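You operate a simulated robot arm through the tools that you are given. There is no shell and no other tool. Be economical: measure what you need, move in short steps, check, and stop when the job is done.

Carry out the task below with a simulated robot arm. There is one attempt and no reset: what you move stays moved.

## Task
Fetch the little teal mould and set it on the olive bench top. Take the short green cap and put it on the shelf under the navy bench. Stack the bottle that says "41-46" from the navy bench top on top of the bottle labelled "21-26". Put the tin marked "Pads" from the navy bench top on the beige bench top and the tin labelled "Seals" on the beige trolley top. Fetch the little purple mould and set it on top of the cream small banded lid on the navy bench top. Put the dial probe in the grey mesh basket. Fetch the cream jar and set it on the teal trolley top. Take the small steel tray on the olive bench top and put it away on the top of the narrow steel shelf. Put the medium block from the olive bench top on the navy bench top. Take the large steel tray and leave it on the teal trolley shelf. Do these in any order. Set down upright: tin, cream jar.

It is judged by the outcome, as a careful person would: the job done as asked, and still so three seconds after it is handed in. It fails if anything else is knocked over, pushed out of place, dropped, spilled or broken. Lids that push on must go on centred and level and be pressed home; caps that screw on are set level and turned clockwise until they are tight.

## Robot
A 7-joint arm with a vacuum gripper on a trunk, on a base that drives. Base frame: it is fixed to the floor where the robot stands at the start and does not move with it; the origin is under the middle of the robot, x ahead of it, y to its left, z up; the surface under the hand at the start is at about z = 0.8. Units: m, degrees, N and s.
Its first joint turns from -149.0 to 149.0 degrees. Places, roughly: beige bench top [-1.3, -0.8, 0.8]; beige trolley top [0.8, 3, 0.8]; cream jar (7x7x8 cm) [1, -0.9, 0.8]; cream tin, green tin, orange tin, purple tin [0.75, 0.75, 0.75]; dial probe [0.75, -0.75, 1]; grey mesh basket (24x23x11 cm) [0.9, -0.7, 0.8]; large orange glass bottle, large teal glass bottle [1, 0.25, 0.75]; large steel tray (18x15x2 cm) [-1.1, -0.8, 0.3]; little purple mould (6x6x5 cm) [0.6, 0.9, 0.8]; little teal mould (6x6x5 cm) [0.7, 0, 0.8]; medium block (10x8x5 cm) [1, -1.7, 0.8]; navy bench top [0.8, 0.5, 0.8]; olive bench top [0.8, -1.2, 0.8]; shelf under the navy bench [0.8, 0.5, 0.2]; short green cap (8x8x5 cm) [0.9, 0, 0.8]; small banded lid (7x7x6 cm) [0.9, 0.3, 0.8]; small steel tray (15x12x2 cm) [0.9, -1.4, 0.8]; teal trolley shelf [0.8, 3.6, 0.2]; teal trolley top [0.8, 3.6, 0.8]; top of the narrow steel shelf (66x15 cm) [-1.34, -0.54, 1.16]. Payload 1.06 kg.
Tool frame: the origin (TCP) lies in the middle of the cups' lips, and z points out of the cups. The gripper has 1 cup of 0.024 m across, covering 0.024 by 0.024 m (tool x, y); the bellows give 0.008 m. With the vacuum on, a cup seals on a smooth face that it is pressed against (1 to 4 N); it does not hold porous or soft things. The pull reaches 23 N.
Orientation is that of the tool frame in the base frame, as a unit quaternion [w, x, y, z]. With the cups facing straight down, the tool's x points along the base's -x, its y along +y and its z along -z.

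## Interface
- The arm moves only by the tool servo_tool. Its argument "rows" is a list of rows, each an object (a shift or turn left out is 0, a gripper value left out holds the last) with "offset": the shift along the tool's x, y, z in m, a list of three; "delta_rot": the turn, a rotation vector about the tool's x, y, z in rad, a list of three; "vacuum": the vacuum: 1 switches it on, 0 off. In form: [{"offset": [x, y, z], "delta_rot": [wx, wy, wz], "vacuum": vacuum}, ...]. A call has 1 to 20 rows; each row shifts and turns the commanded pose from where the row before left it, along the tool's axes as they then stand. Each row takes 0.2 s and may step no farther than 0.05 m and 8.6 degrees from the row before; otherwise, or with a gripper value out of range, the whole call is refused. Where a pose cannot be reached the arm comes as near as it can. A force on the tool above 40 N (or 10 N above the force at the start of the call, whichever is more), or a blocked arm, ends the call early, and 0.2 s more pass. The pull builds up within a second once a cup has sealed. Time passes only in rows, and 0.2 s behind the last, so rows that do not move give it time. The reply holds the time, the measured pose of the TCP, the force on the tool along the base axes and the pull of the vacuum, in the units named above and with some noise, with the torque about the TCP (base axes, N m) and any sound that the robot's microphone picked up.
- Cameras (640 x 400 px; columns grow to the right, rows downward): "scene" is now at [-0.0216, 0.1086, 1.5642]; the picture's right is [-0.93, -0.38, 0.00], its down [-0.33, 0.81, -0.48] and it looks along [0.18, -0.45, -0.88] (base axes); focal length 214 px, centre (320, 200). "wrist" rides on the gripper at [0.078, 0.019, -0.096] in the tool frame; the picture's right is [-0.24, 0.97, 0.00], its down [-0.71, -0.17, -0.69] and it looks along [-0.67, -0.16, 0.73] (tool axes); focal length 243 px, centre (320, 200). There is no depth. A picture from a camera that has moved, and an enlarged one, comes with that camera's place and axes in the base frame and with its lens.
- grab_frame(camera): a new picture of that camera. The clock stands still meanwhile.
- raise_lower(by): slides the trunk up (or, below 0, down) by that many m; the arm and the scene camera ride with it, the base frame stays. It gives what a move gives, with no picture.
- steer(legs): drives the robot by 1 to 6 legs, each [ahead, turn to the left] in m and degrees, along the robot's own axes; the way and the turn of a leg run together, so that a leg with both is an arc; at most 1.5 m and 180 degrees a leg. The arm and the cameras ride along, it lands a little off, and it stops where it bumps. It gives what a move gives.
- turn_head(pan, tilt): turns the head with the scene camera to pan (to the left, within 155 degrees either way) and tilt (down, from -29 to 69), counted from straight ahead of the robot. It gives what a move gives.
- enlarge(camera, box): a new picture of the part [left, top, right, bottom] of that camera's present view, enlarged. The clock stands still meanwhile.
- job_done(): hands the job in; it is judged then, once.

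Work in short steps. Places have to be worked out from the pictures, the camera data and where the tool is seen: move nearer, look again, correct. Check each grasp and each placing, and mend what went wrong. You have 546 turns and 324 pictures in all, those below and enlarged ones among them. Switch the vacuum off and draw the arm clear of the work before you hand the job in, unless the task says otherwise; then end with one line.

The tools are called after "Emit:" as name(argument=value, ...) on one line, values as JSON. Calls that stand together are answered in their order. servo_tool: Moves the arm, as the interface text tells. Its arguments: {"type":"object","properties":{"rows":{"type":"array"}},"required":["rows"]} The other tools are called the same way: raise_lower (by) slides the trunk up or down; steer (legs) drives the base; turn_head (pan, tilt) turns the head that bears the scene camera; grab_frame (camera) takes a picture; enlarge (camera, box) takes an enlarged picture of a part of a camera's view; job_done () hands the job in.

At the start:

```text
time: 0.0
ee_pos: [0.6717, -0.0991, 1.0]
tcp_rot: [0.0, 0.0, 1.0, 0.0]
force: [-0.4, -0.3, -0.2]
torque: [0.01, 0.01, -0.01]
pull: 0.1
trunk travel left (down, up): [-0.65, 0.06]
robot x, y, heading: [-0.0024, 0.0003, -0.1]
head pan, tilt: [-67.9, 61.2]
```

scene: 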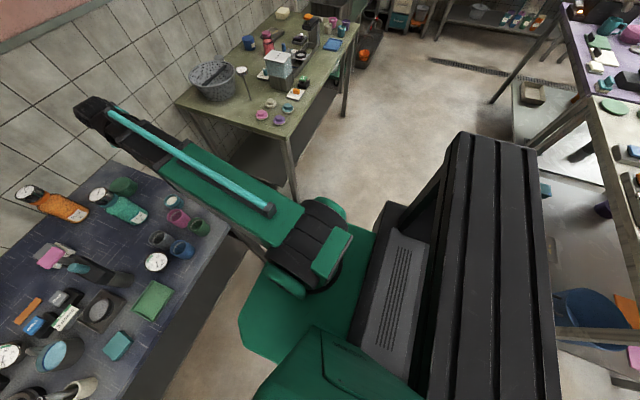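
wrist: 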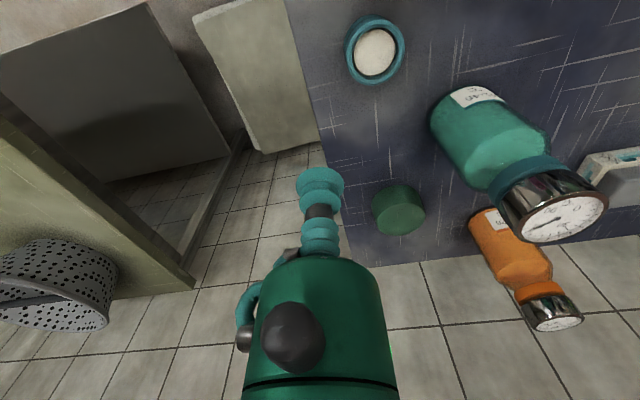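

I'll look around first: turn the head toward the navy bench ahead.

Emit:
turn_head(pan=20, tilt=45)

Emit:
grab_frame(camera="scene")

```text
time: 1.6
ee_pos: [0.6711, -0.0968, 0.9999]
tcp_rot: [0.001, 0.0, 1.0, 0.0]
force: [0.3, -0.4, -0.4]
torque: [-0.03, 0.02, 0.01]
pull: 0.1
trunk travel left (down, up): [-0.65, 0.06]
robot x, y, heading: [0.0009, -0.0002, -0.0]
head pan, tilt: [20.0, 45.0]
```

```text
321 pictures are left
camera scene: at [0.0303, 0.1968, 1.5851], right [0.34, -0.94, 0.0], down [-0.66, -0.24, -0.71], along [0.66, 0.24, -0.71], focal length 214 px, centre (320, 200)
```

scene: 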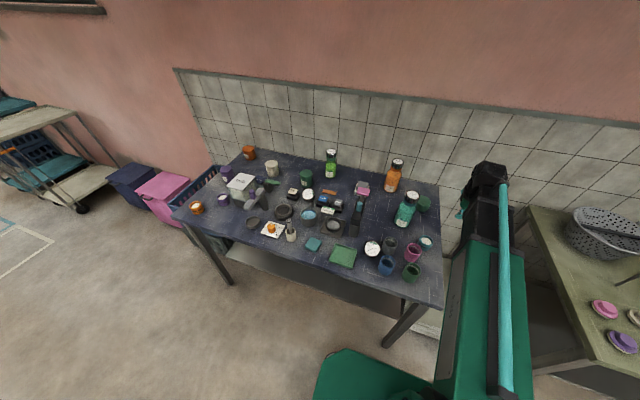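

Navy bench is in view; I enlarge it in two halves.

Emit:
enlarge(camera="scene", box=[170, 135, 330, 255])

Emit:
enlarge(camera="scene", box=[290, 140, 450, 300])

```text
3.33 times, centred on (250, 195) of scene
camera zoom: at [0.0303, 0.1968, 1.5851], right [0.34, -0.94, 0.0], down [-0.66, -0.24, -0.71], along [0.66, 0.24, -0.71], focal length 715 px, centre (553, 217)
```

zoom: 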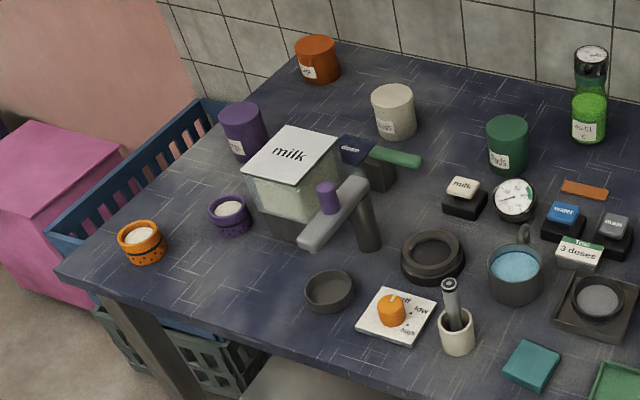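

```text
2.50 times, centred on (370, 220) of scene
camera zoom: at [0.0303, 0.1968, 1.5851], right [0.34, -0.94, 0.0], down [-0.66, -0.24, -0.71], along [0.66, 0.24, -0.71], focal length 536 px, centre (195, 150)
```

zoom: 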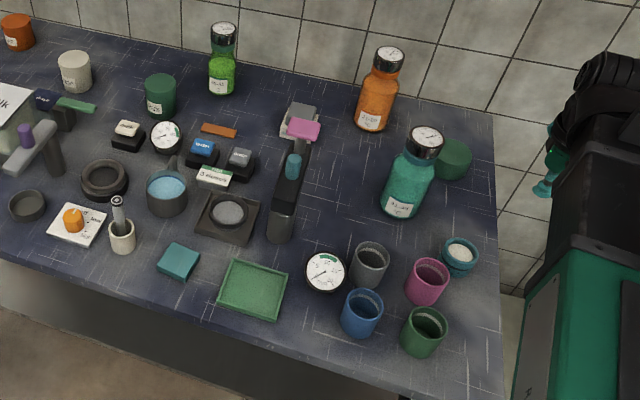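

Zooming further in to identify objects.

Emit:
enlarge(camera="scene", box=[330, 150, 410, 200])

Emit:
enlarge(camera="scene", box=[390, 180, 450, 230])

Emit:
enlarge(camera="scene", box=[350, 220, 440, 290])

Emit:
enlarge(camera="scene", box=[180, 140, 300, 220])

Emit:
enlarge(camera="scene", box=[280, 140, 360, 220])

```text
8.00 times, centred on (370, 175) of scene
camera zoom: at [0.0303, 0.1968, 1.5851], right [0.34, -0.94, 0.0], down [-0.66, -0.24, -0.71], along [0.66, 0.24, -0.71], focal length 1716 px, centre (-80, 400)
```

zoom: 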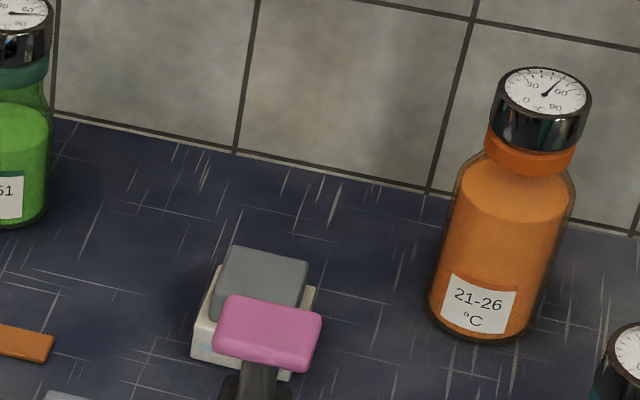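

```text
8.00 times, centred on (420, 205) of scene
camera zoom: at [0.0303, 0.1968, 1.5851], right [0.34, -0.94, 0.0], down [-0.66, -0.24, -0.71], along [0.66, 0.24, -0.71], focal length 1716 px, centre (-480, 160)
```

zoom: 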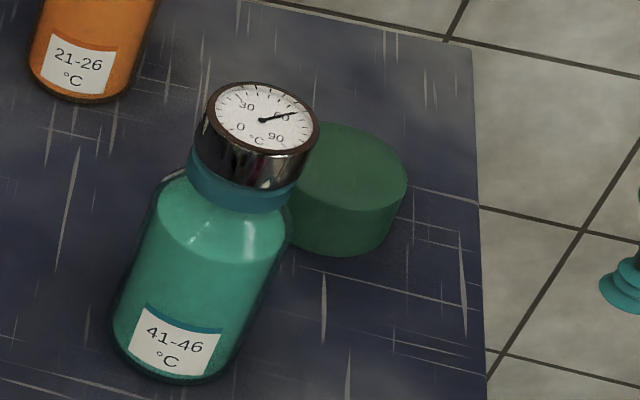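

```text
5.71 times, centred on (395, 255) of scene
camera zoom: at [0.0303, 0.1968, 1.5851], right [0.34, -0.94, 0.0], down [-0.66, -0.24, -0.71], along [0.66, 0.24, -0.71], focal length 1226 px, centre (-109, -114)
```

zoom: 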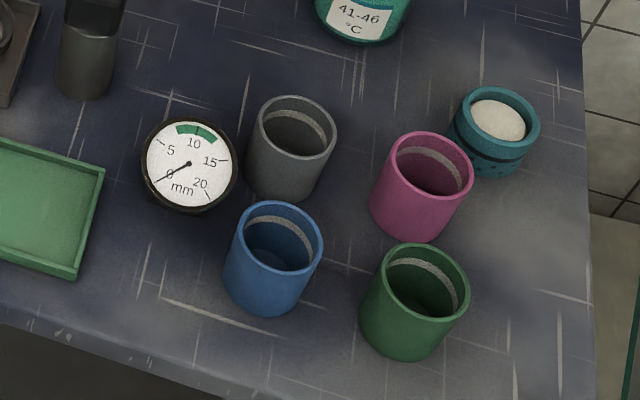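

```text
5.00 times, centred on (240, 180) of scene
camera zoom: at [0.0303, 0.1968, 1.5851], right [0.34, -0.94, 0.0], down [-0.66, -0.24, -0.71], along [0.66, 0.24, -0.71], focal length 1072 px, centre (720, 300)
```

zoom: 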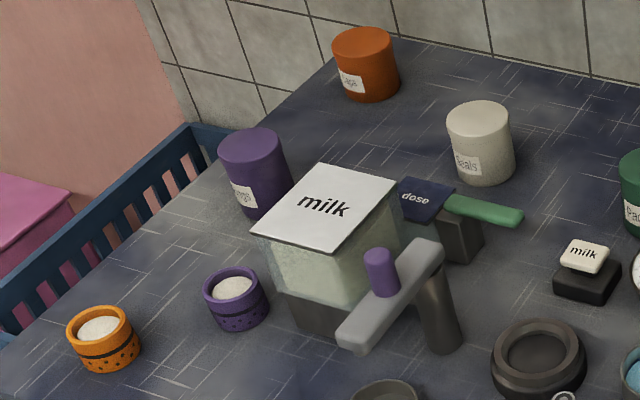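

```text
5.00 times, centred on (320, 180) of scene
camera zoom: at [0.0303, 0.1968, 1.5851], right [0.34, -0.94, 0.0], down [-0.66, -0.24, -0.71], along [0.66, 0.24, -0.71], focal length 1072 px, centre (320, 300)
```

zoom: 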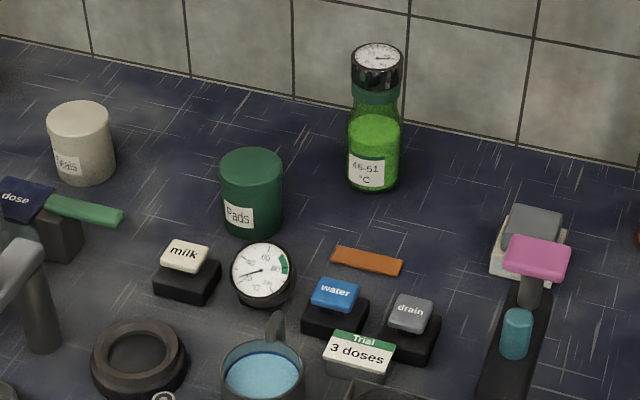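

Checking the pale block near [0.9,0.3] and the teal mould in the wrist view.

Emit:
enlarge(camera="wrist", box=[540, 120, 640, 220])

Emit:
enlarge(camera="wrist", box=[330, 0, 430, 100])

Emit:
turn_head(pan=-50, tilt=40)

Emit:
grab_frame(camera="scene")

```text
4.00 times, centred on (590, 170) of wrist
camera zoom: at [0.5939, -0.0788, 1.0955], right [0.24, 0.97, 0.0], down [0.71, -0.17, 0.69], along [0.67, -0.16, -0.73], focal length 970 px, centre (-760, 320)
```

zoom: 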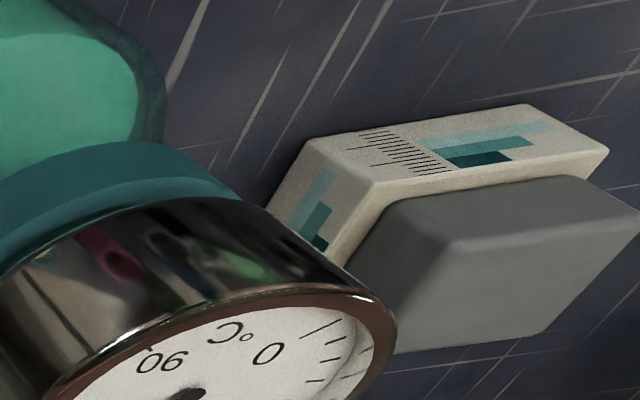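

```text
4.00 times, centred on (380, 50) of wrist
camera zoom: at [0.5939, -0.0788, 1.0955], right [0.24, 0.97, 0.0], down [0.71, -0.17, 0.69], along [0.67, -0.16, -0.73], focal length 970 px, centre (80, 800)
```

zoom: 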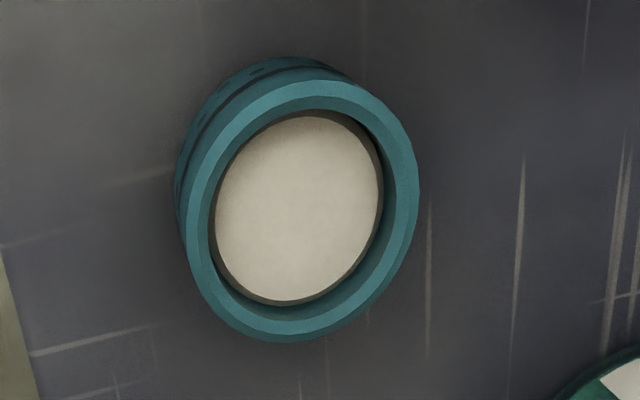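

```text
time: 3.0
ee_pos: [0.671, -0.0988, 0.9997]
tcp_rot: [0.0, -0.001, 1.0, 0.0]
force: [-0.6, 0.0, 0.1]
torque: [0.02, -0.02, -0.02]
pull: 0.1
trunk travel left (down, up): [-0.65, 0.06]
robot x, y, heading: [0.0016, -0.0001, -0.0]
head pan, tilt: [-50.0, 40.0]
```

```text
311 pictures are left
camera scene: at [0.0086, 0.104, 1.5924], right [-0.77, -0.64, 0.0], down [-0.41, 0.49, -0.77], along [0.49, -0.59, -0.64], focal length 214 px, centre (320, 200)
```

scene: 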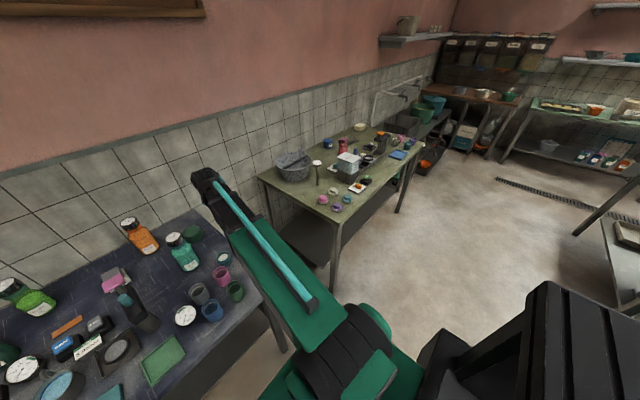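

Enlarging the olive bench.

Emit:
enlarge(camera="scene", box=[250, 115, 350, 225])

Emit:
enlarge(camera="scene", box=[320, 115, 430, 195])

Emit:
enlarge(camera="scene", box=[370, 0, 640, 180])

Emit:
turn_head(pan=-140, tilt=30)

Emit:
grab_frame(camera="scene")

```text
3.64 times, centred on (300, 170) of scene
camera zoom: at [0.0086, 0.104, 1.5924], right [-0.77, -0.64, 0.0], down [-0.41, 0.49, -0.77], along [0.49, -0.59, -0.64], focal length 780 px, centre (393, 309)
```

zoom: 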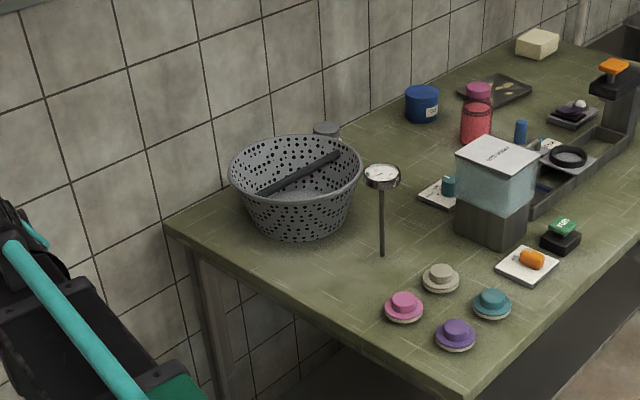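

```text
5.00 times, centred on (375, 155) of scene
camera zoom: at [0.0086, 0.104, 1.5924], right [-0.77, -0.64, 0.0], down [-0.41, 0.49, -0.77], along [0.49, -0.59, -0.64], focal length 1072 px, centre (45, 425)
```

zoom: 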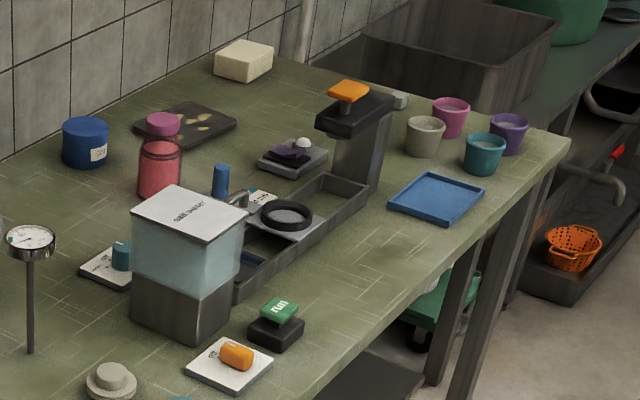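

```text
2.22 times, centred on (505, 90) of scene
camera zoom: at [0.0086, 0.104, 1.5924], right [-0.77, -0.64, 0.0], down [-0.41, 0.49, -0.77], along [0.49, -0.59, -0.64], focal length 477 px, centre (-91, 444)
```

zoom: 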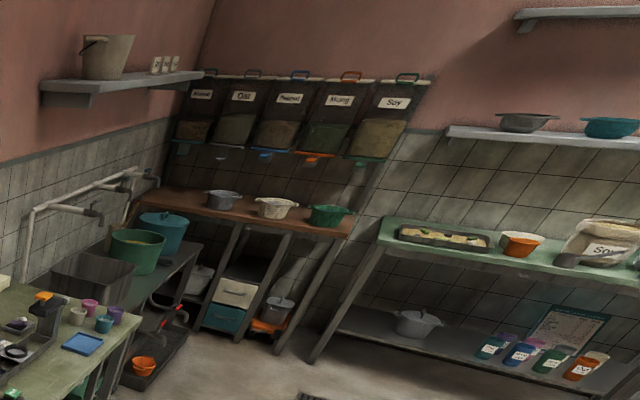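

```text
time: 4.7
ee_pos: [0.6711, -0.0975, 0.9997]
tcp_rot: [0.001, -0.001, 1.0, -0.001]
force: [0.4, 0.6, 0.3]
torque: [-0.02, 0.0, 0.04]
pull: 0.0
trunk travel left (down, up): [-0.65, 0.06]
robot x, y, heading: [0.001, -0.0007, 0.0]
head pan, tilt: [-140.0, 30.0]
```

```text
307 pictures are left
camera scene: at [-0.1154, 0.1109, 1.6077], right [-0.64, 0.77, 0.0], down [0.38, 0.32, -0.87], along [-0.66, -0.56, -0.5], focal length 214 px, centre (320, 200)
```

scene: 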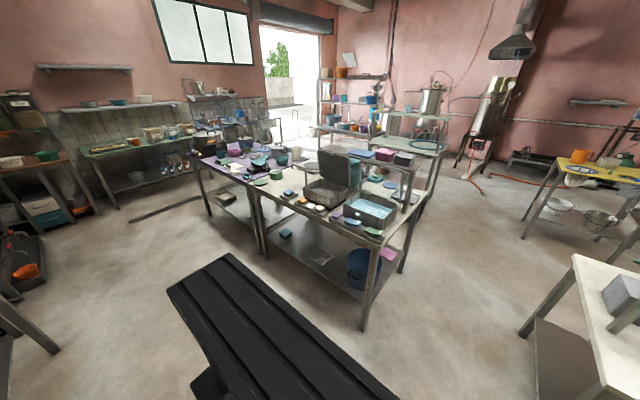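

Enlarging the beige bench area.

Emit:
enlarge(camera="scene", box=[240, 130, 440, 330])

Emit:
enlarge(camera="scene", box=[310, 60, 450, 200])

Emit:
turn_head(pan=80, tilt=25)

Emit:
grab_frame(camera="scene")

```text
2.00 times, centred on (340, 230) of scene
camera zoom: at [-0.1154, 0.1109, 1.6077], right [-0.64, 0.77, 0.0], down [0.38, 0.32, -0.87], along [-0.66, -0.56, -0.5], focal length 429 px, centre (280, 140)
```

zoom: 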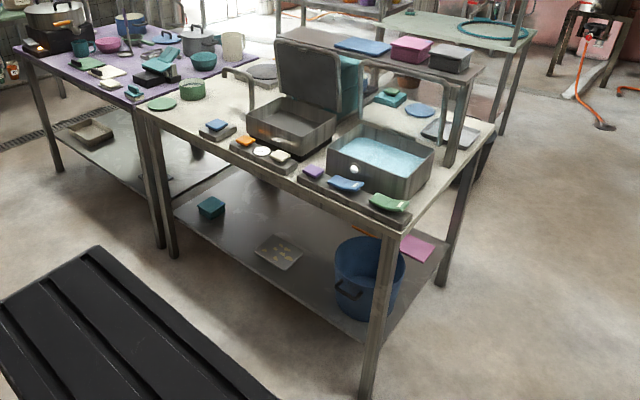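

```text
2.86 times, centred on (380, 130) of scene
camera zoom: at [-0.1154, 0.1109, 1.6077], right [-0.64, 0.77, 0.0], down [0.38, 0.32, -0.87], along [-0.66, -0.56, -0.5], focal length 613 px, centre (149, 400)
```

zoom: 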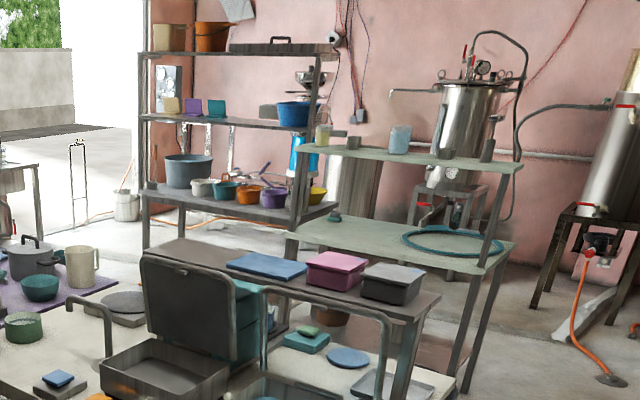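

```text
time: 7.8
ee_pos: [0.6706, -0.0979, 0.9991]
tcp_rot: [0.0, -0.001, 1.0, -0.001]
force: [0.2, -0.4, 0.5]
torque: [-0.03, -0.02, 0.0]
pull: 0.1
trunk travel left (down, up): [-0.65, 0.06]
robot x, y, heading: [0.0001, 0.0014, -0.1]
head pan, tilt: [80.0, 25.0]
```

```text
304 pictures are left
camera scene: at [-0.0301, 0.2598, 1.6157], right [0.98, -0.17, 0.0], down [-0.07, -0.42, -0.91], along [0.16, 0.89, -0.42], focal length 214 px, centre (320, 200)
```

scene: 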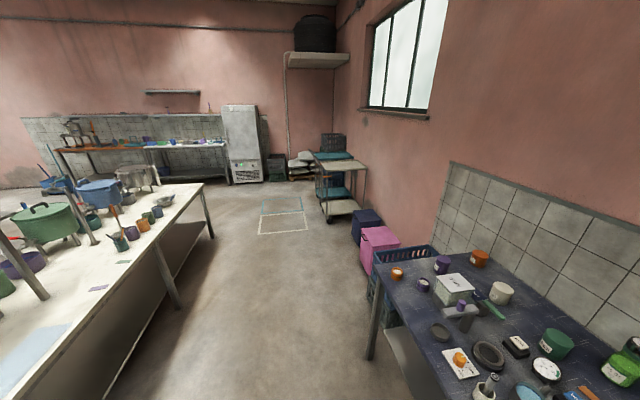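

Zooming on the trolleys and the purple/orange tins' labels.

Emit:
enlarge(camera="scene", box=[280, 120, 400, 230])

Emit:
enlarge(camera="scene", box=[380, 240, 520, 320])

```text
3.64 times, centred on (340, 175) of scene
camera zoom: at [-0.0301, 0.2598, 1.6157], right [0.98, -0.17, 0.0], down [-0.07, -0.42, -0.91], along [0.16, 0.89, -0.42], focal length 780 px, centre (247, 291)
```

zoom: 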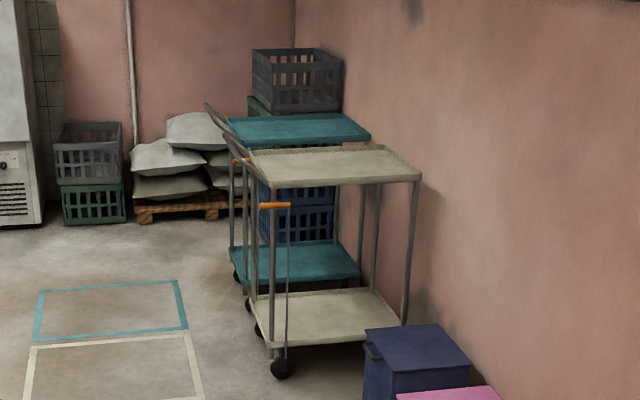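

```text
4.57 times, centred on (450, 280) of scene
camera zoom: at [-0.0301, 0.2598, 1.6157], right [0.98, -0.17, 0.0], down [-0.07, -0.42, -0.91], along [0.16, 0.89, -0.42], focal length 980 px, centre (-274, -166)
```

zoom: 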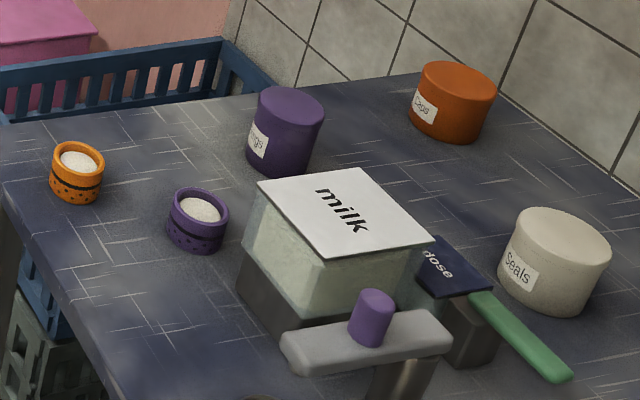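

Mould estimated at (0.65,-0.043) from both cameras. Move above it and down to z≈0.90, then look.

Emit:
servo_tool(rows=[{"offset": [0.02, 0.04, 0.0]}, {"offset": [0.0, 0.015, 0.03]}, {"offset": [0, 0, 0.04]}, {"offset": [0, 0, 0.03]}, {"offset": [0, 0, 0]}])

Emit:
grab_frame(camera="wrist")

```text
time: 9.0
ee_pos: [0.6494, -0.0426, 0.9]
tcp_rot: [0.0, 0.0, 1.0, 0.0]
force: [0.9, -0.2, -0.2]
torque: [0.01, 0.01, 0.02]
pull: 0.1
trunk travel left (down, up): [-0.65, 0.06]
robot x, y, heading: [0.0017, -0.0013, -0.2]
head pan, tilt: [80.0, 25.0]
```

```text
301 pictures are left
camera wrist: at [0.5723, -0.0238, 0.9952], right [0.24, 0.97, 0.0], down [0.71, -0.17, 0.69], along [0.67, -0.16, -0.73], focal length 243 px, centre (320, 200)
```

wrist: 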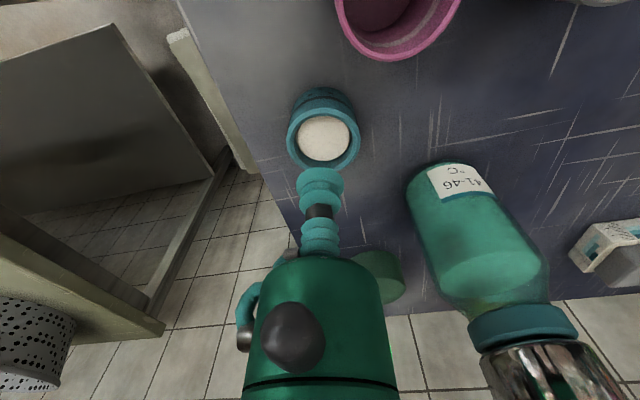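

Mould centre ~(0.653,-0.041). Align and descend with vacuum on in small steps.

Emit:
servo_tool(rows=[{"offset": [-0.003, 0.0015, 0.03], "vacuum": 1}, {"offset": [0, 0, 0.01]}, {"offset": [0, 0, 0.008]}, {"offset": [0, 0, 0]}])

Emit:
grab_frame(camera="wrist")

```text
time: 10.0
ee_pos: [0.6539, -0.0412, 0.8539]
tcp_rot: [0.0, 0.0, 1.0, 0.0]
force: [-0.2, -0.2, -0.3]
torque: [0.0, 0.01, 0.03]
pull: 0.1
trunk travel left (down, up): [-0.65, 0.06]
robot x, y, heading: [-0.001, 0.001, 0.2]
head pan, tilt: [80.0, 25.0]
```

```text
300 pictures are left
camera wrist: at [0.5756, -0.0225, 0.9485], right [0.24, 0.97, 0.0], down [0.71, -0.17, 0.69], along [0.67, -0.16, -0.73], focal length 243 px, centre (320, 200)
```

wrist: 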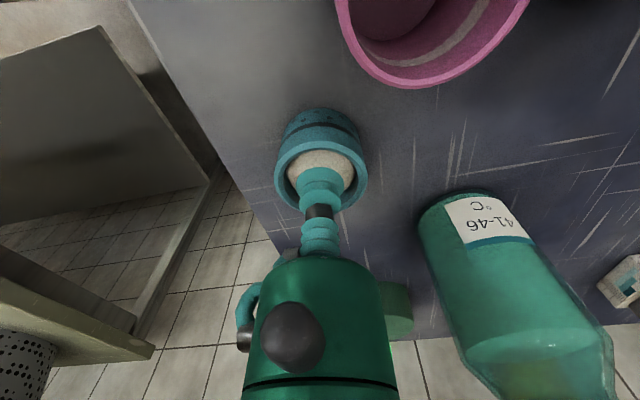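

Cup is centred over the disc; keep lowering in 3 mm steps.

Emit:
servo_tool(rows=[{"offset": [0, 0, 0.003]}, {"offset": [0, 0, 0.003]}, {"offset": [0, 0, 0.002]}, {"offset": [0, 0, 0]}, {"offset": [0, 0, 0]}])

```text
time: 11.2
ee_pos: [0.6545, -0.041, 0.8434]
tcp_rot: [0.0, 0.0, 1.0, 0.001]
force: [0.5, 0.4, 0.0]
torque: [0.02, 0.04, 0.02]
pull: 0.0
trunk travel left (down, up): [-0.65, 0.06]
robot x, y, heading: [0.0048, 0.003, 0.0]
head pan, tilt: [80.0, 25.0]
```

No contact yet; keep lowering.

Emit:
servo_tool(rows=[{"offset": [0, 0, 0.003]}, {"offset": [0, 0, 0.003]}, {"offset": [0, 0, 0]}, {"offset": [0, 0, 0]}])

```text
time: 12.2
ee_pos: [0.653, -0.0417, 0.8368]
tcp_rot: [0.0, 0.0, 1.0, 0.0]
force: [-0.5, -0.5, -0.2]
torque: [-0.02, 0.03, 0.01]
pull: 0.0
trunk travel left (down, up): [-0.65, 0.06]
robot x, y, heading: [0.0034, 0.0013, -0.1]
head pan, tilt: [80.0, 25.0]
```

Still free; continue down.

Emit:
servo_tool(rows=[{"offset": [0, 0, 0.003]}, {"offset": [0, 0, 0.003]}, {"offset": [0, 0, 0]}, {"offset": [0, 0, 0]}])

Emit:
grab_frame(camera="wrist")

```text
time: 13.2
ee_pos: [0.6549, -0.0418, 0.8327]
tcp_rot: [0.0, 0.0, 1.0, 0.0]
force: [0.5, 0.3, -0.3]
torque: [0.02, 0.0, 0.01]
pull: 0.0
trunk travel left (down, up): [-0.65, 0.06]
robot x, y, heading: [0.0012, 0.002, 0.1]
head pan, tilt: [80.0, 25.0]
```

```text
299 pictures are left
camera wrist: at [0.5767, -0.022, 0.9279], right [0.24, 0.97, 0.0], down [0.71, -0.17, 0.69], along [0.67, -0.16, -0.73], focal length 243 px, centre (320, 200)
```

wrist: 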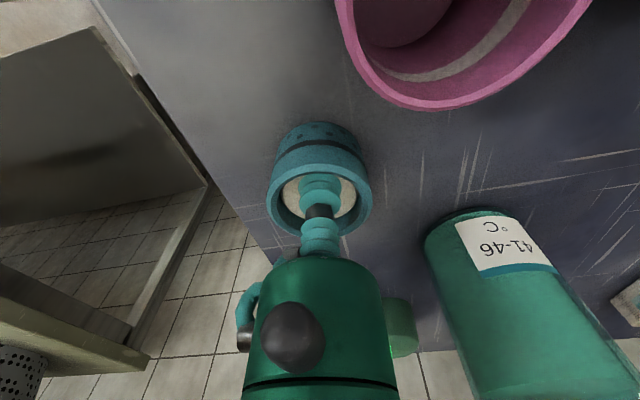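

Cup is inside the rim and about central; a few more mm.

Emit:
servo_tool(rows=[{"offset": [0, 0, 0.003]}, {"offset": [0, 0, 0.003]}, {"offset": [0, 0, 0]}, {"offset": [0, 0, 0]}])

```text
time: 14.2
ee_pos: [0.6549, -0.0423, 0.8248]
tcp_rot: [0.0, 0.001, 1.0, 0.0]
force: [0.0, 0.0, 0.2]
torque: [0.02, -0.01, -0.01]
pull: 0.0
trunk travel left (down, up): [-0.65, 0.06]
robot x, y, heading: [0.0003, 0.0009, -0.1]
head pan, tilt: [80.0, 25.0]
```

Continue in small steps.

Emit:
servo_tool(rows=[{"offset": [0, 0, 0.003]}, {"offset": [0, 0, 0.002]}, {"offset": [0, 0, 0]}, {"offset": [0, 0, 0]}])

Emit:
enlarge(camera="wrist", box=[240, 110, 400, 250])

```text
time: 15.2
ee_pos: [0.6544, -0.0402, 0.8206]
tcp_rot: [0.0, 0.0, 1.0, 0.0]
force: [-1.0, 0.0, 0.2]
torque: [-0.01, 0.0, 0.0]
pull: 0.0
trunk travel left (down, up): [-0.65, 0.06]
robot x, y, heading: [0.0013, 0.0028, -0.1]
head pan, tilt: [80.0, 25.0]
```

```text
2.86 times, centred on (320, 180) of wrist
camera zoom: at [0.5773, -0.022, 0.9163], right [0.24, 0.97, 0.0], down [0.71, -0.17, 0.69], along [0.67, -0.16, -0.73], focal length 693 px, centre (320, 257)
```

zoom: 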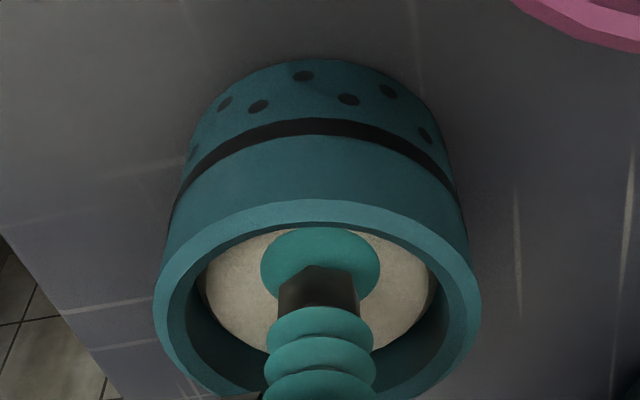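

Looks close to the disc now; two more steps.

Emit:
servo_tool(rows=[{"offset": [0, 0, 0.003]}, {"offset": [0, 0, 0.003]}, {"offset": [0, 0, 0]}, {"offset": [0, 0, 0]}])

```text
time: 16.2
ee_pos: [0.6549, -0.0409, 0.8144]
tcp_rot: [0.0, 0.0, 1.0, 0.0]
force: [0.3, 0.7, 0.2]
torque: [0.01, -0.01, -0.03]
pull: 0.0
trunk travel left (down, up): [-0.65, 0.06]
robot x, y, heading: [-0.0008, 0.0022, -0.1]
head pan, tilt: [80.0, 25.0]
```

Still free; the bench may be lower than 0.8. Continue.

Emit:
servo_tool(rows=[{"offset": [0, 0, 0.003]}, {"offset": [0, 0, 0.003]}, {"offset": [0, 0, 0]}, {"offset": [0, 0, 0]}])

```text
time: 17.2
ee_pos: [0.6542, -0.0409, 0.8086]
tcp_rot: [0.0, 0.0, 1.0, 0.0]
force: [0.2, 1.0, 0.8]
torque: [0.01, 0.01, -0.04]
pull: 0.1
trunk travel left (down, up): [-0.65, 0.06]
robot x, y, heading: [-0.0016, 0.0038, -0.1]
head pan, tilt: [80.0, 25.0]
```

Emit:
servo_tool(rows=[{"offset": [0, 0, 0.002]}, {"offset": [0, 0, 0.002]}, {"offset": [0, 0, 0]}, {"offset": [0, 0, 0]}])

Emit:
enlarge(camera="wrist", box=[240, 110, 400, 250])

```text
time: 18.2
ee_pos: [0.6544, -0.0406, 0.8054]
tcp_rot: [0.001, 0.0, 1.0, 0.0]
force: [0.3, 0.2, -0.9]
torque: [0.01, 0.03, 0.02]
pull: 22.9
trunk travel left (down, up): [-0.65, 0.06]
robot x, y, heading: [0.001, -0.0021, 0.2]
head pan, tilt: [80.0, 25.0]
```

```text
2.86 times, centred on (320, 180) of wrist
camera zoom: at [0.5776, -0.0227, 0.9007], right [0.24, 0.97, 0.0], down [0.71, -0.17, 0.69], along [0.67, -0.16, -0.73], focal length 693 px, centre (320, 257)
```

zoom: 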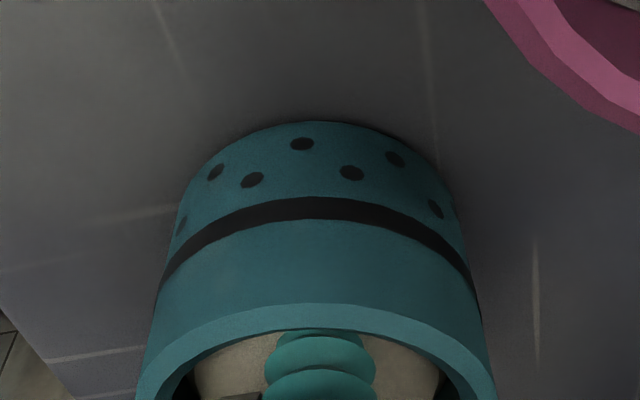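

Sealed (pull 22.9, disc at z≈0.806). Lift and carry over to the free patch at about (0.70,-0.61) on the olive bench.

Emit:
servo_tool(rows=[{"offset": [0, 0, -0.02]}, {"offset": [0, 0, -0.05]}, {"offset": [0, 0, -0.05]}, {"offset": [0, 0, -0.05]}, {"offset": [0, 0, -0.02]}, {"offset": [-0.004, -0.047, 0]}, {"offset": [-0.004, -0.047, 0]}, {"offset": [-0.004, -0.047, 0]}, {"offset": [-0.004, -0.047, 0]}, {"offset": [-0.004, -0.047, 0]}, {"offset": [-0.004, -0.047, 0]}, {"offset": [-0.004, -0.047, 0]}, {"offset": [0, 0, 0]}])

Emit:
turn_head(pan=-45, tilt=45)

Emit:
grab_frame(camera="scene")

Emit:
grab_frame(camera="wrist")

```text
time: 21.0
ee_pos: [0.6812, -0.3687, 0.9923]
tcp_rot: [0.0, 0.0, 1.0, 0.0]
force: [0.1, -0.3, -1.1]
torque: [0.04, 0.01, -0.03]
pull: 22.4
trunk travel left (down, up): [-0.65, 0.06]
robot x, y, heading: [-0.0013, 0.0019, -0.1]
head pan, tilt: [80.0, 25.0]
```

```text
time: 23.1
ee_pos: [0.6815, -0.3681, 0.9924]
tcp_rot: [0.0, 0.0, 1.0, 0.0]
force: [-0.4, 0.4, -0.6]
torque: [0.03, 0.02, -0.01]
pull: 22.5
trunk travel left (down, up): [-0.65, 0.06]
robot x, y, heading: [0.0004, 0.0012, 0.3]
head pan, tilt: [-45.0, 45.0]
```

```text
296 pictures are left
camera scene: at [0.0115, 0.1115, 1.5851], right [-0.71, -0.71, 0.0], down [-0.5, 0.5, -0.71], along [0.5, -0.5, -0.71], focal length 214 px, centre (320, 200)
```

scene: 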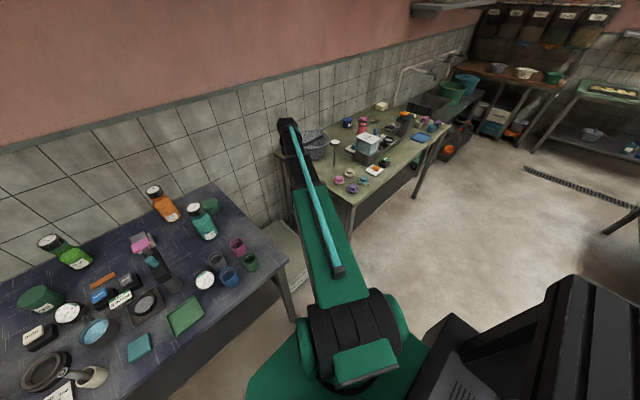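

```text
295 pictures are left
camera wrist: at [0.6044, -0.3492, 1.0887], right [0.24, 0.97, 0.0], down [0.71, -0.17, 0.69], along [0.67, -0.16, -0.73], focal length 243 px, centre (320, 200)
```

wrist: 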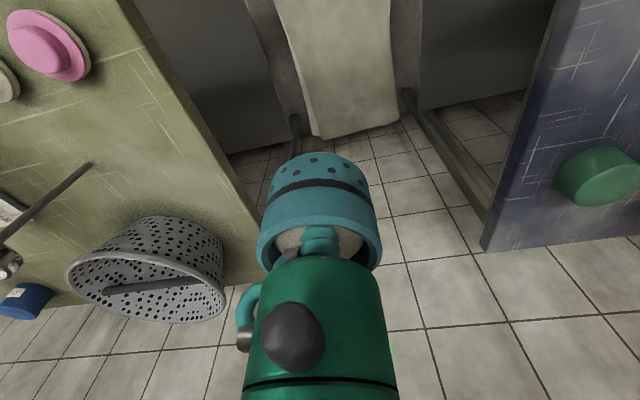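

Placement spot confirmed free. Move to (0.70,-0.62) and descend to z≈0.825.

Emit:
servo_tool(rows=[{"offset": [-0.004, -0.045, 0]}, {"offset": [-0.004, -0.045, 0]}, {"offset": [-0.004, -0.045, 0]}, {"offset": [-0.004, -0.045, 0]}, {"offset": [-0.003, -0.045, 0]}, {"offset": [0, -0.026, 0]}, {"offset": [0, 0, 0.05]}, {"offset": [0, 0, 0.05]}, {"offset": [0, 0, 0.05]}, {"offset": [0, 0, 0.015]}, {"offset": [0, 0, 0]}])

Emit:
grab_frame(camera="wrist")

```text
time: 25.5
ee_pos: [0.7034, -0.6206, 0.8296]
tcp_rot: [0.0, 0.0, 1.0, -0.001]
force: [-0.4, 0.7, -0.7]
torque: [0.03, 0.0, -0.01]
pull: 22.7
trunk travel left (down, up): [-0.65, 0.06]
robot x, y, heading: [0.0017, -0.0014, -0.1]
head pan, tilt: [-45.0, 45.0]
```

```text
294 pictures are left
camera wrist: at [0.6261, -0.601, 0.9246], right [0.24, 0.97, 0.0], down [0.71, -0.17, 0.69], along [0.67, -0.16, -0.73], focal length 243 px, centre (320, 200)
```

wrist: 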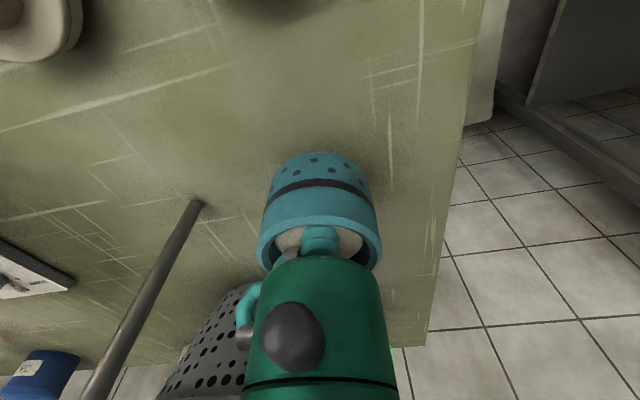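

Clear on all sides. Lower gently to contact.

Emit:
servo_tool(rows=[{"offset": [0, 0, 0.005]}, {"offset": [0, 0, 0.004]}, {"offset": [0, 0, 0.004]}, {"offset": [0, 0, 0.004]}, {"offset": [0, 0, 0]}])

```text
time: 26.7
ee_pos: [0.7007, -0.621, 0.8116]
tcp_rot: [0.0, 0.0, 1.0, 0.0]
force: [0.2, -0.3, -0.1]
torque: [0.03, 0.04, -0.01]
pull: 22.8
trunk travel left (down, up): [-0.65, 0.06]
robot x, y, heading: [0.0017, -0.001, 0.3]
head pan, tilt: [-45.0, 45.0]
```

Emit:
servo_tool(rows=[{"offset": [0, 0, 0.003]}, {"offset": [0, 0, 0.003]}, {"offset": [0, 0, 0]}, {"offset": [0, 0, 0]}])

```text
time: 27.7
ee_pos: [0.7016, -0.6209, 0.8049]
tcp_rot: [0.0, 0.0, 1.0, 0.0]
force: [0.1, 0.2, -0.9]
torque: [0.0, 0.02, 0.02]
pull: 23.0
trunk travel left (down, up): [-0.65, 0.06]
robot x, y, heading: [-0.0032, 0.003, 0.3]
head pan, tilt: [-45.0, 45.0]
```

Emit:
servo_tool(rows=[{"offset": [0, 0, 0.003]}, {"offset": [0, 0, 0.003]}, {"offset": [0, 0, 0]}, {"offset": [0, 0, 0]}])

Emit:
enlarge(camera="wrist", box=[220, 90, 420, 290])

```text
time: 28.7
ee_pos: [0.7008, -0.6212, 0.8004]
tcp_rot: [0.001, 0.0, 1.0, -0.001]
force: [5.0, -3.0, 16.6]
torque: [0.04, 0.05, 0.03]
pull: 22.3
trunk travel left (down, up): [-0.65, 0.06]
robot x, y, heading: [0.0009, -0.0017, -0.4]
head pan, tilt: [-45.0, 45.0]
```

```text
2.00 times, centred on (320, 190) of wrist
camera zoom: at [0.6238, -0.6018, 0.8963], right [0.23, 0.97, 0.0], down [0.71, -0.17, 0.69], along [0.67, -0.16, -0.73], focal length 485 px, centre (320, 220)
```

zoom: 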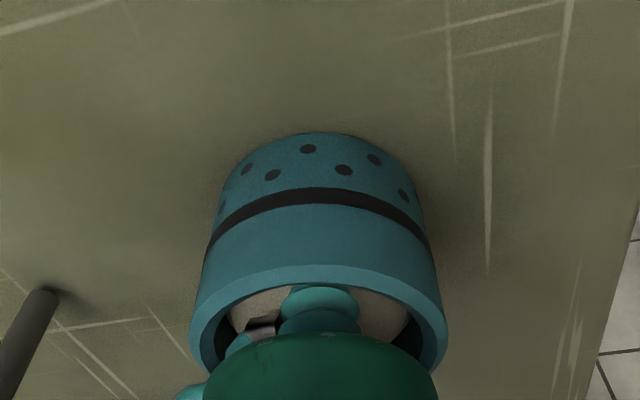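

Contact is firm (16 N). Ease up 2.5 mm, vacuum off, wait, lift.

Emit:
servo_tool(rows=[{"offset": [0, 0, -0.0025]}, {"offset": [0, 0, 0], "vacuum": 0}, {"offset": [0, 0, 0]}, {"offset": [0, 0, 0]}, {"offset": [0, 0, 0]}, {"offset": [0, 0, 0]}])

Emit:
servo_tool(rows=[{"offset": [0, 0, -0.01]}, {"offset": [0, 0, -0.03]}, {"offset": [0, 0, -0.05]}, {"offset": [0, 0, -0.05]}, {"offset": [0, 0, -0.05]}, {"offset": [0, 0, 0]}])

Emit:
grab_frame(camera="wrist")

```text
time: 30.1
ee_pos: [0.7021, -0.6216, 0.8022]
tcp_rot: [0.0, -0.001, 1.0, 0.0]
force: [-1.3, 0.2, 1.0]
torque: [0.0, -0.02, -0.04]
pull: 0.1
trunk travel left (down, up): [-0.65, 0.06]
robot x, y, heading: [0.0014, 0.0021, -0.1]
head pan, tilt: [-45.0, 45.0]
```

```text
time: 31.5
ee_pos: [0.7039, -0.6214, 0.996]
tcp_rot: [0.0, -0.001, 1.0, 0.0]
force: [-0.1, -0.2, -0.3]
torque: [0.03, 0.02, -0.05]
pull: 0.1
trunk travel left (down, up): [-0.65, 0.06]
robot x, y, heading: [0.0027, 0.0048, -0.1]
head pan, tilt: [-45.0, 45.0]
```

```text
292 pictures are left
camera wrist: at [0.6263, -0.6027, 1.0915], right [0.24, 0.97, 0.0], down [0.71, -0.17, 0.68], along [0.67, -0.16, -0.73], focal length 243 px, centre (320, 200)
```

wrist: 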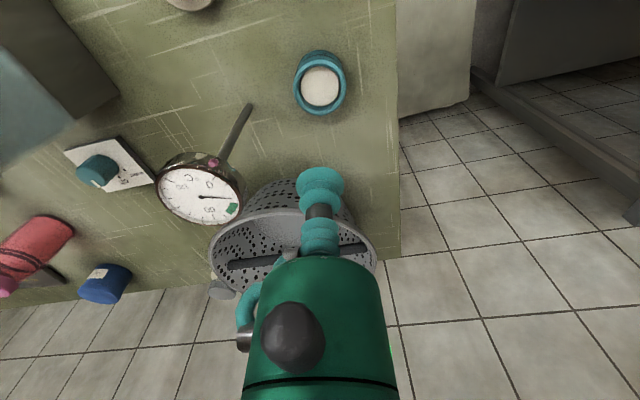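

Teal mould placed. Inspect the dial probe.

Emit:
enlarge(camera="wrist", box=[140, 80, 380, 300])

Emit:
enlarge(camera="scene", box=[275, 110, 385, 210])

```text
1.82 times, centred on (260, 190) of wrist
camera zoom: at [0.6263, -0.6027, 1.0915], right [0.24, 0.97, 0.0], down [0.71, -0.17, 0.68], along [0.67, -0.16, -0.73], focal length 441 px, centre (429, 218)
```

zoom: 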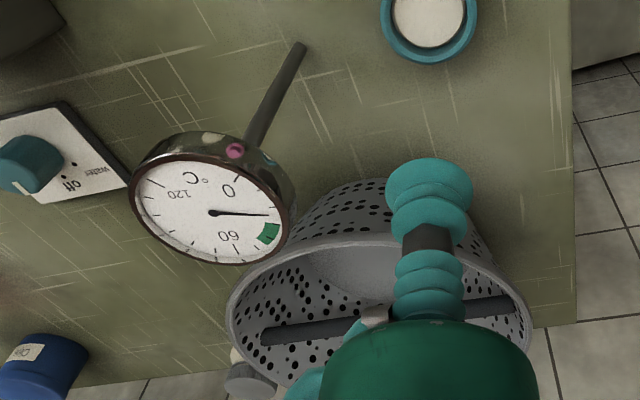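

```text
4.00 times, centred on (330, 160) of scene
camera zoom: at [0.0114, 0.1113, 1.5851], right [-0.71, -0.71, 0.0], down [-0.5, 0.5, -0.71], along [0.5, -0.5, -0.71], focal length 858 px, centre (280, 360)
```

zoom: 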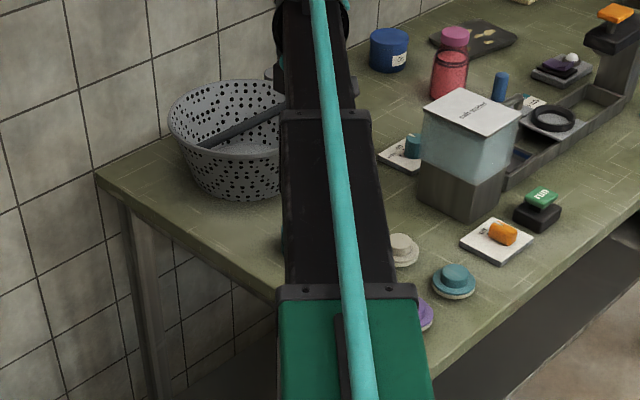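

The dial's top is at about (0.738,-0.742,0.93). Move above it and look again.

Emit:
servo_tool(rows=[{"offset": [0, 0, -0.03]}, {"offset": [-0.02, -0.04, 0]}, {"offset": [-0.015, -0.04, 0]}, {"offset": [0, -0.042, 0]}, {"offset": [0, 0, 0]}])

Emit:
grab_frame(camera="wrist")

```text
time: 32.7
ee_pos: [0.7376, -0.7466, 1.024]
tcp_rot: [0.0, 0.0, 1.0, 0.0]
force: [-0.7, 0.8, -0.7]
torque: [0.01, -0.02, -0.03]
pull: 0.0
trunk travel left (down, up): [-0.65, 0.06]
robot x, y, heading: [0.0011, 0.0008, -0.2]
head pan, tilt: [-45.0, 45.0]
```

```text
289 pictures are left
camera wrist: at [0.6605, -0.7283, 1.1191], right [0.23, 0.97, 0.0], down [0.71, -0.17, 0.69], along [0.67, -0.16, -0.73], focal length 243 px, centre (320, 200)
```

wrist: 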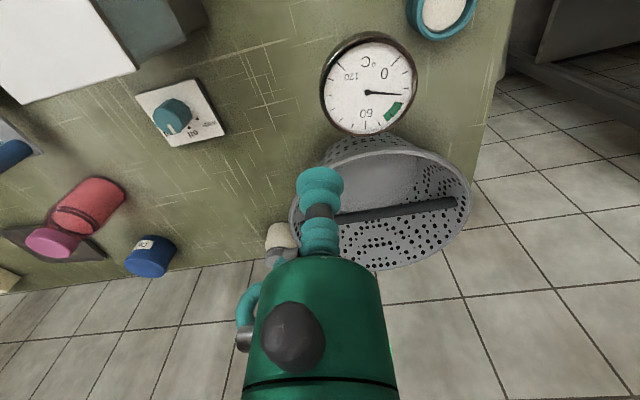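

Triangulating two views: dial top at ≈(0.718,-0.712,0.963), bench at z≈0.80. Move over it.

Emit:
servo_tool(rows=[{"offset": [0.02, 0.0345, 0]}, {"offset": [0, 0, 0.03]}, {"offset": [0, 0, 0.01]}, {"offset": [0, 0, 0]}])

Emit:
grab_frame(camera="wrist")

```text
time: 33.7
ee_pos: [0.7178, -0.7099, 0.9866]
tcp_rot: [-0.001, 0.0, 1.0, 0.0]
force: [0.0, -0.7, -0.6]
torque: [-0.03, -0.02, 0.0]
pull: 0.1
trunk travel left (down, up): [-0.65, 0.06]
robot x, y, heading: [-0.0005, -0.0021, 0.1]
head pan, tilt: [-45.0, 45.0]
```

```text
288 pictures are left
camera wrist: at [0.6397, -0.6908, 1.0826], right [0.24, 0.97, 0.0], down [0.71, -0.17, 0.69], along [0.67, -0.16, -0.73], focal length 243 px, centre (320, 200)
```

wrist: 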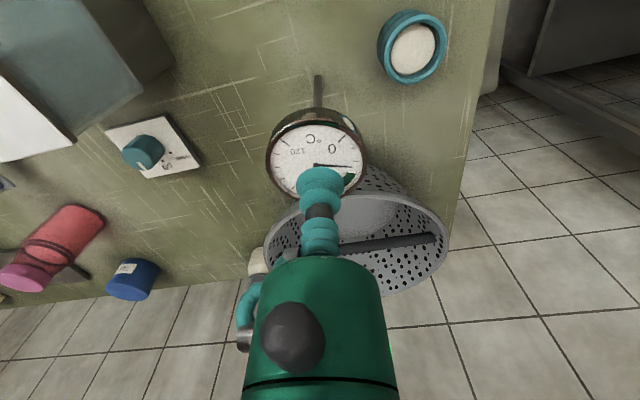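

Well centred over the dial. Descend with vacuum on until seal.

Emit:
servo_tool(rows=[{"offset": [0, 0, 0.01], "vacuum": 1}, {"offset": [0, 0, 0.005]}, {"offset": [0, 0, 0.004]}, {"offset": [0, 0, 0.0]}, {"offset": [0, 0, 0]}])

```text
time: 34.9
ee_pos: [0.7172, -0.7082, 0.966]
tcp_rot: [0.0, 0.001, 1.0, 0.0]
force: [-0.1, 0.2, 5.7]
torque: [-0.04, -0.01, 0.0]
pull: 22.6
trunk travel left (down, up): [-0.65, 0.06]
robot x, y, heading: [-0.0039, 0.0017, -0.2]
head pan, tilt: [-45.0, 45.0]
```

Sealed at z=0.966. Lift straight up ~0.19 m and check.

Emit:
servo_tool(rows=[{"offset": [0, 0, -0.01]}, {"offset": [0, 0, -0.03]}, {"offset": [0, 0, -0.05]}, {"offset": [0, 0, -0.05]}, {"offset": [0, 0, -0.05]}, {"offset": [0, 0, 0]}])

Emit:
grab_frame(camera="wrist")

```text
time: 36.3
ee_pos: [0.7153, -0.7082, 1.1576]
tcp_rot: [0.0, 0.0, 1.0, 0.0]
force: [0.0, -0.9, -0.5]
torque: [0.02, 0.01, 0.0]
pull: 22.6
trunk travel left (down, up): [-0.65, 0.06]
robot x, y, heading: [0.0017, -0.0002, -0.2]
head pan, tilt: [-45.0, 45.0]
```

```text
287 pictures are left
camera wrist: at [0.6376, -0.6898, 1.2533], right [0.24, 0.97, 0.0], down [0.71, -0.17, 0.68], along [0.67, -0.16, -0.73], focal length 243 px, centre (320, 200)
```

wrist: 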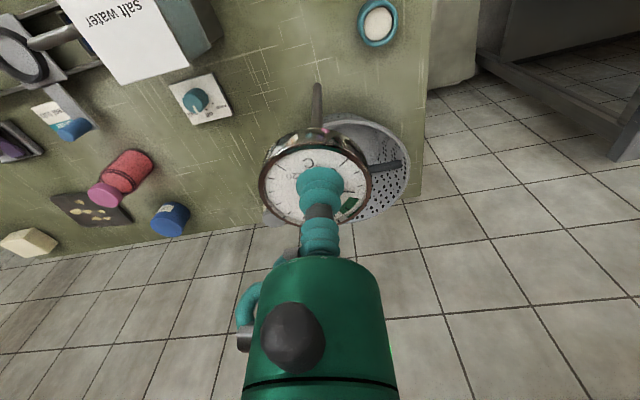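

Probe held vertically. Tilt tool 50° so the stem points toward -y and down.

Emit:
servo_tool(rows=[{"delta_rot": [0.125, 0, 0]}, {"delta_rot": [0.125, 0, 0]}, {"delta_rot": [0.125, 0, 0]}, {"delta_rot": [0.125, 0, 0]}, {"delta_rot": [0.125, 0, 0]}, {"delta_rot": [0.125, 0, 0]}, {"delta_rot": [0.125, 0, 0]}, {"offset": [0, 0, 0]}])

Emit:
grab_frame(camera="wrist")

Emit:
grab_frame(camera="scene")

```text
time: 38.1
ee_pos: [0.717, -0.7082, 1.1539]
tcp_rot: [0.0, 0.0, 0.906, -0.424]
force: [0.3, -0.4, -1.0]
torque: [-0.03, -0.01, 0.0]
pull: 23.5
trunk travel left (down, up): [-0.65, 0.06]
robot x, y, heading: [-0.0011, 0.0011, 0.2]
head pan, tilt: [-45.0, 45.0]
```

```text
286 pictures are left
camera wrist: at [0.639, -0.6224, 1.2013], right [0.24, 0.62, -0.75], down [0.71, 0.42, 0.57], along [0.67, -0.66, -0.34], focal length 243 px, centre (320, 200)
```

wrist: 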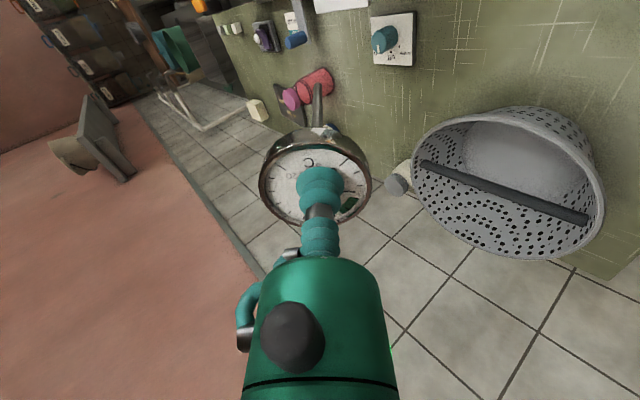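

```text
285 pictures are left
camera scene: at [0.0114, 0.1116, 1.5851], right [-0.71, -0.71, 0.0], down [-0.5, 0.5, -0.71], along [0.5, -0.5, -0.71], focal length 214 px, centre (320, 200)
```

scene: 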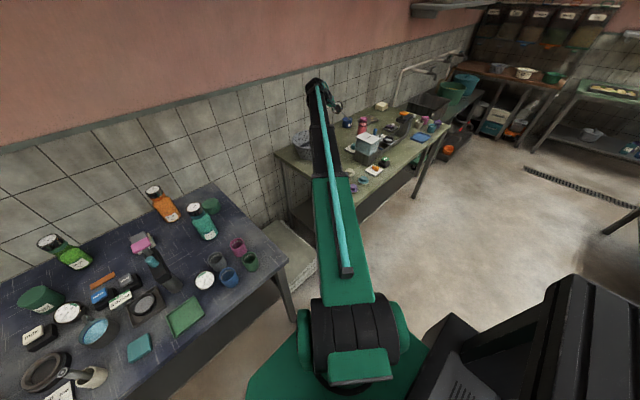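

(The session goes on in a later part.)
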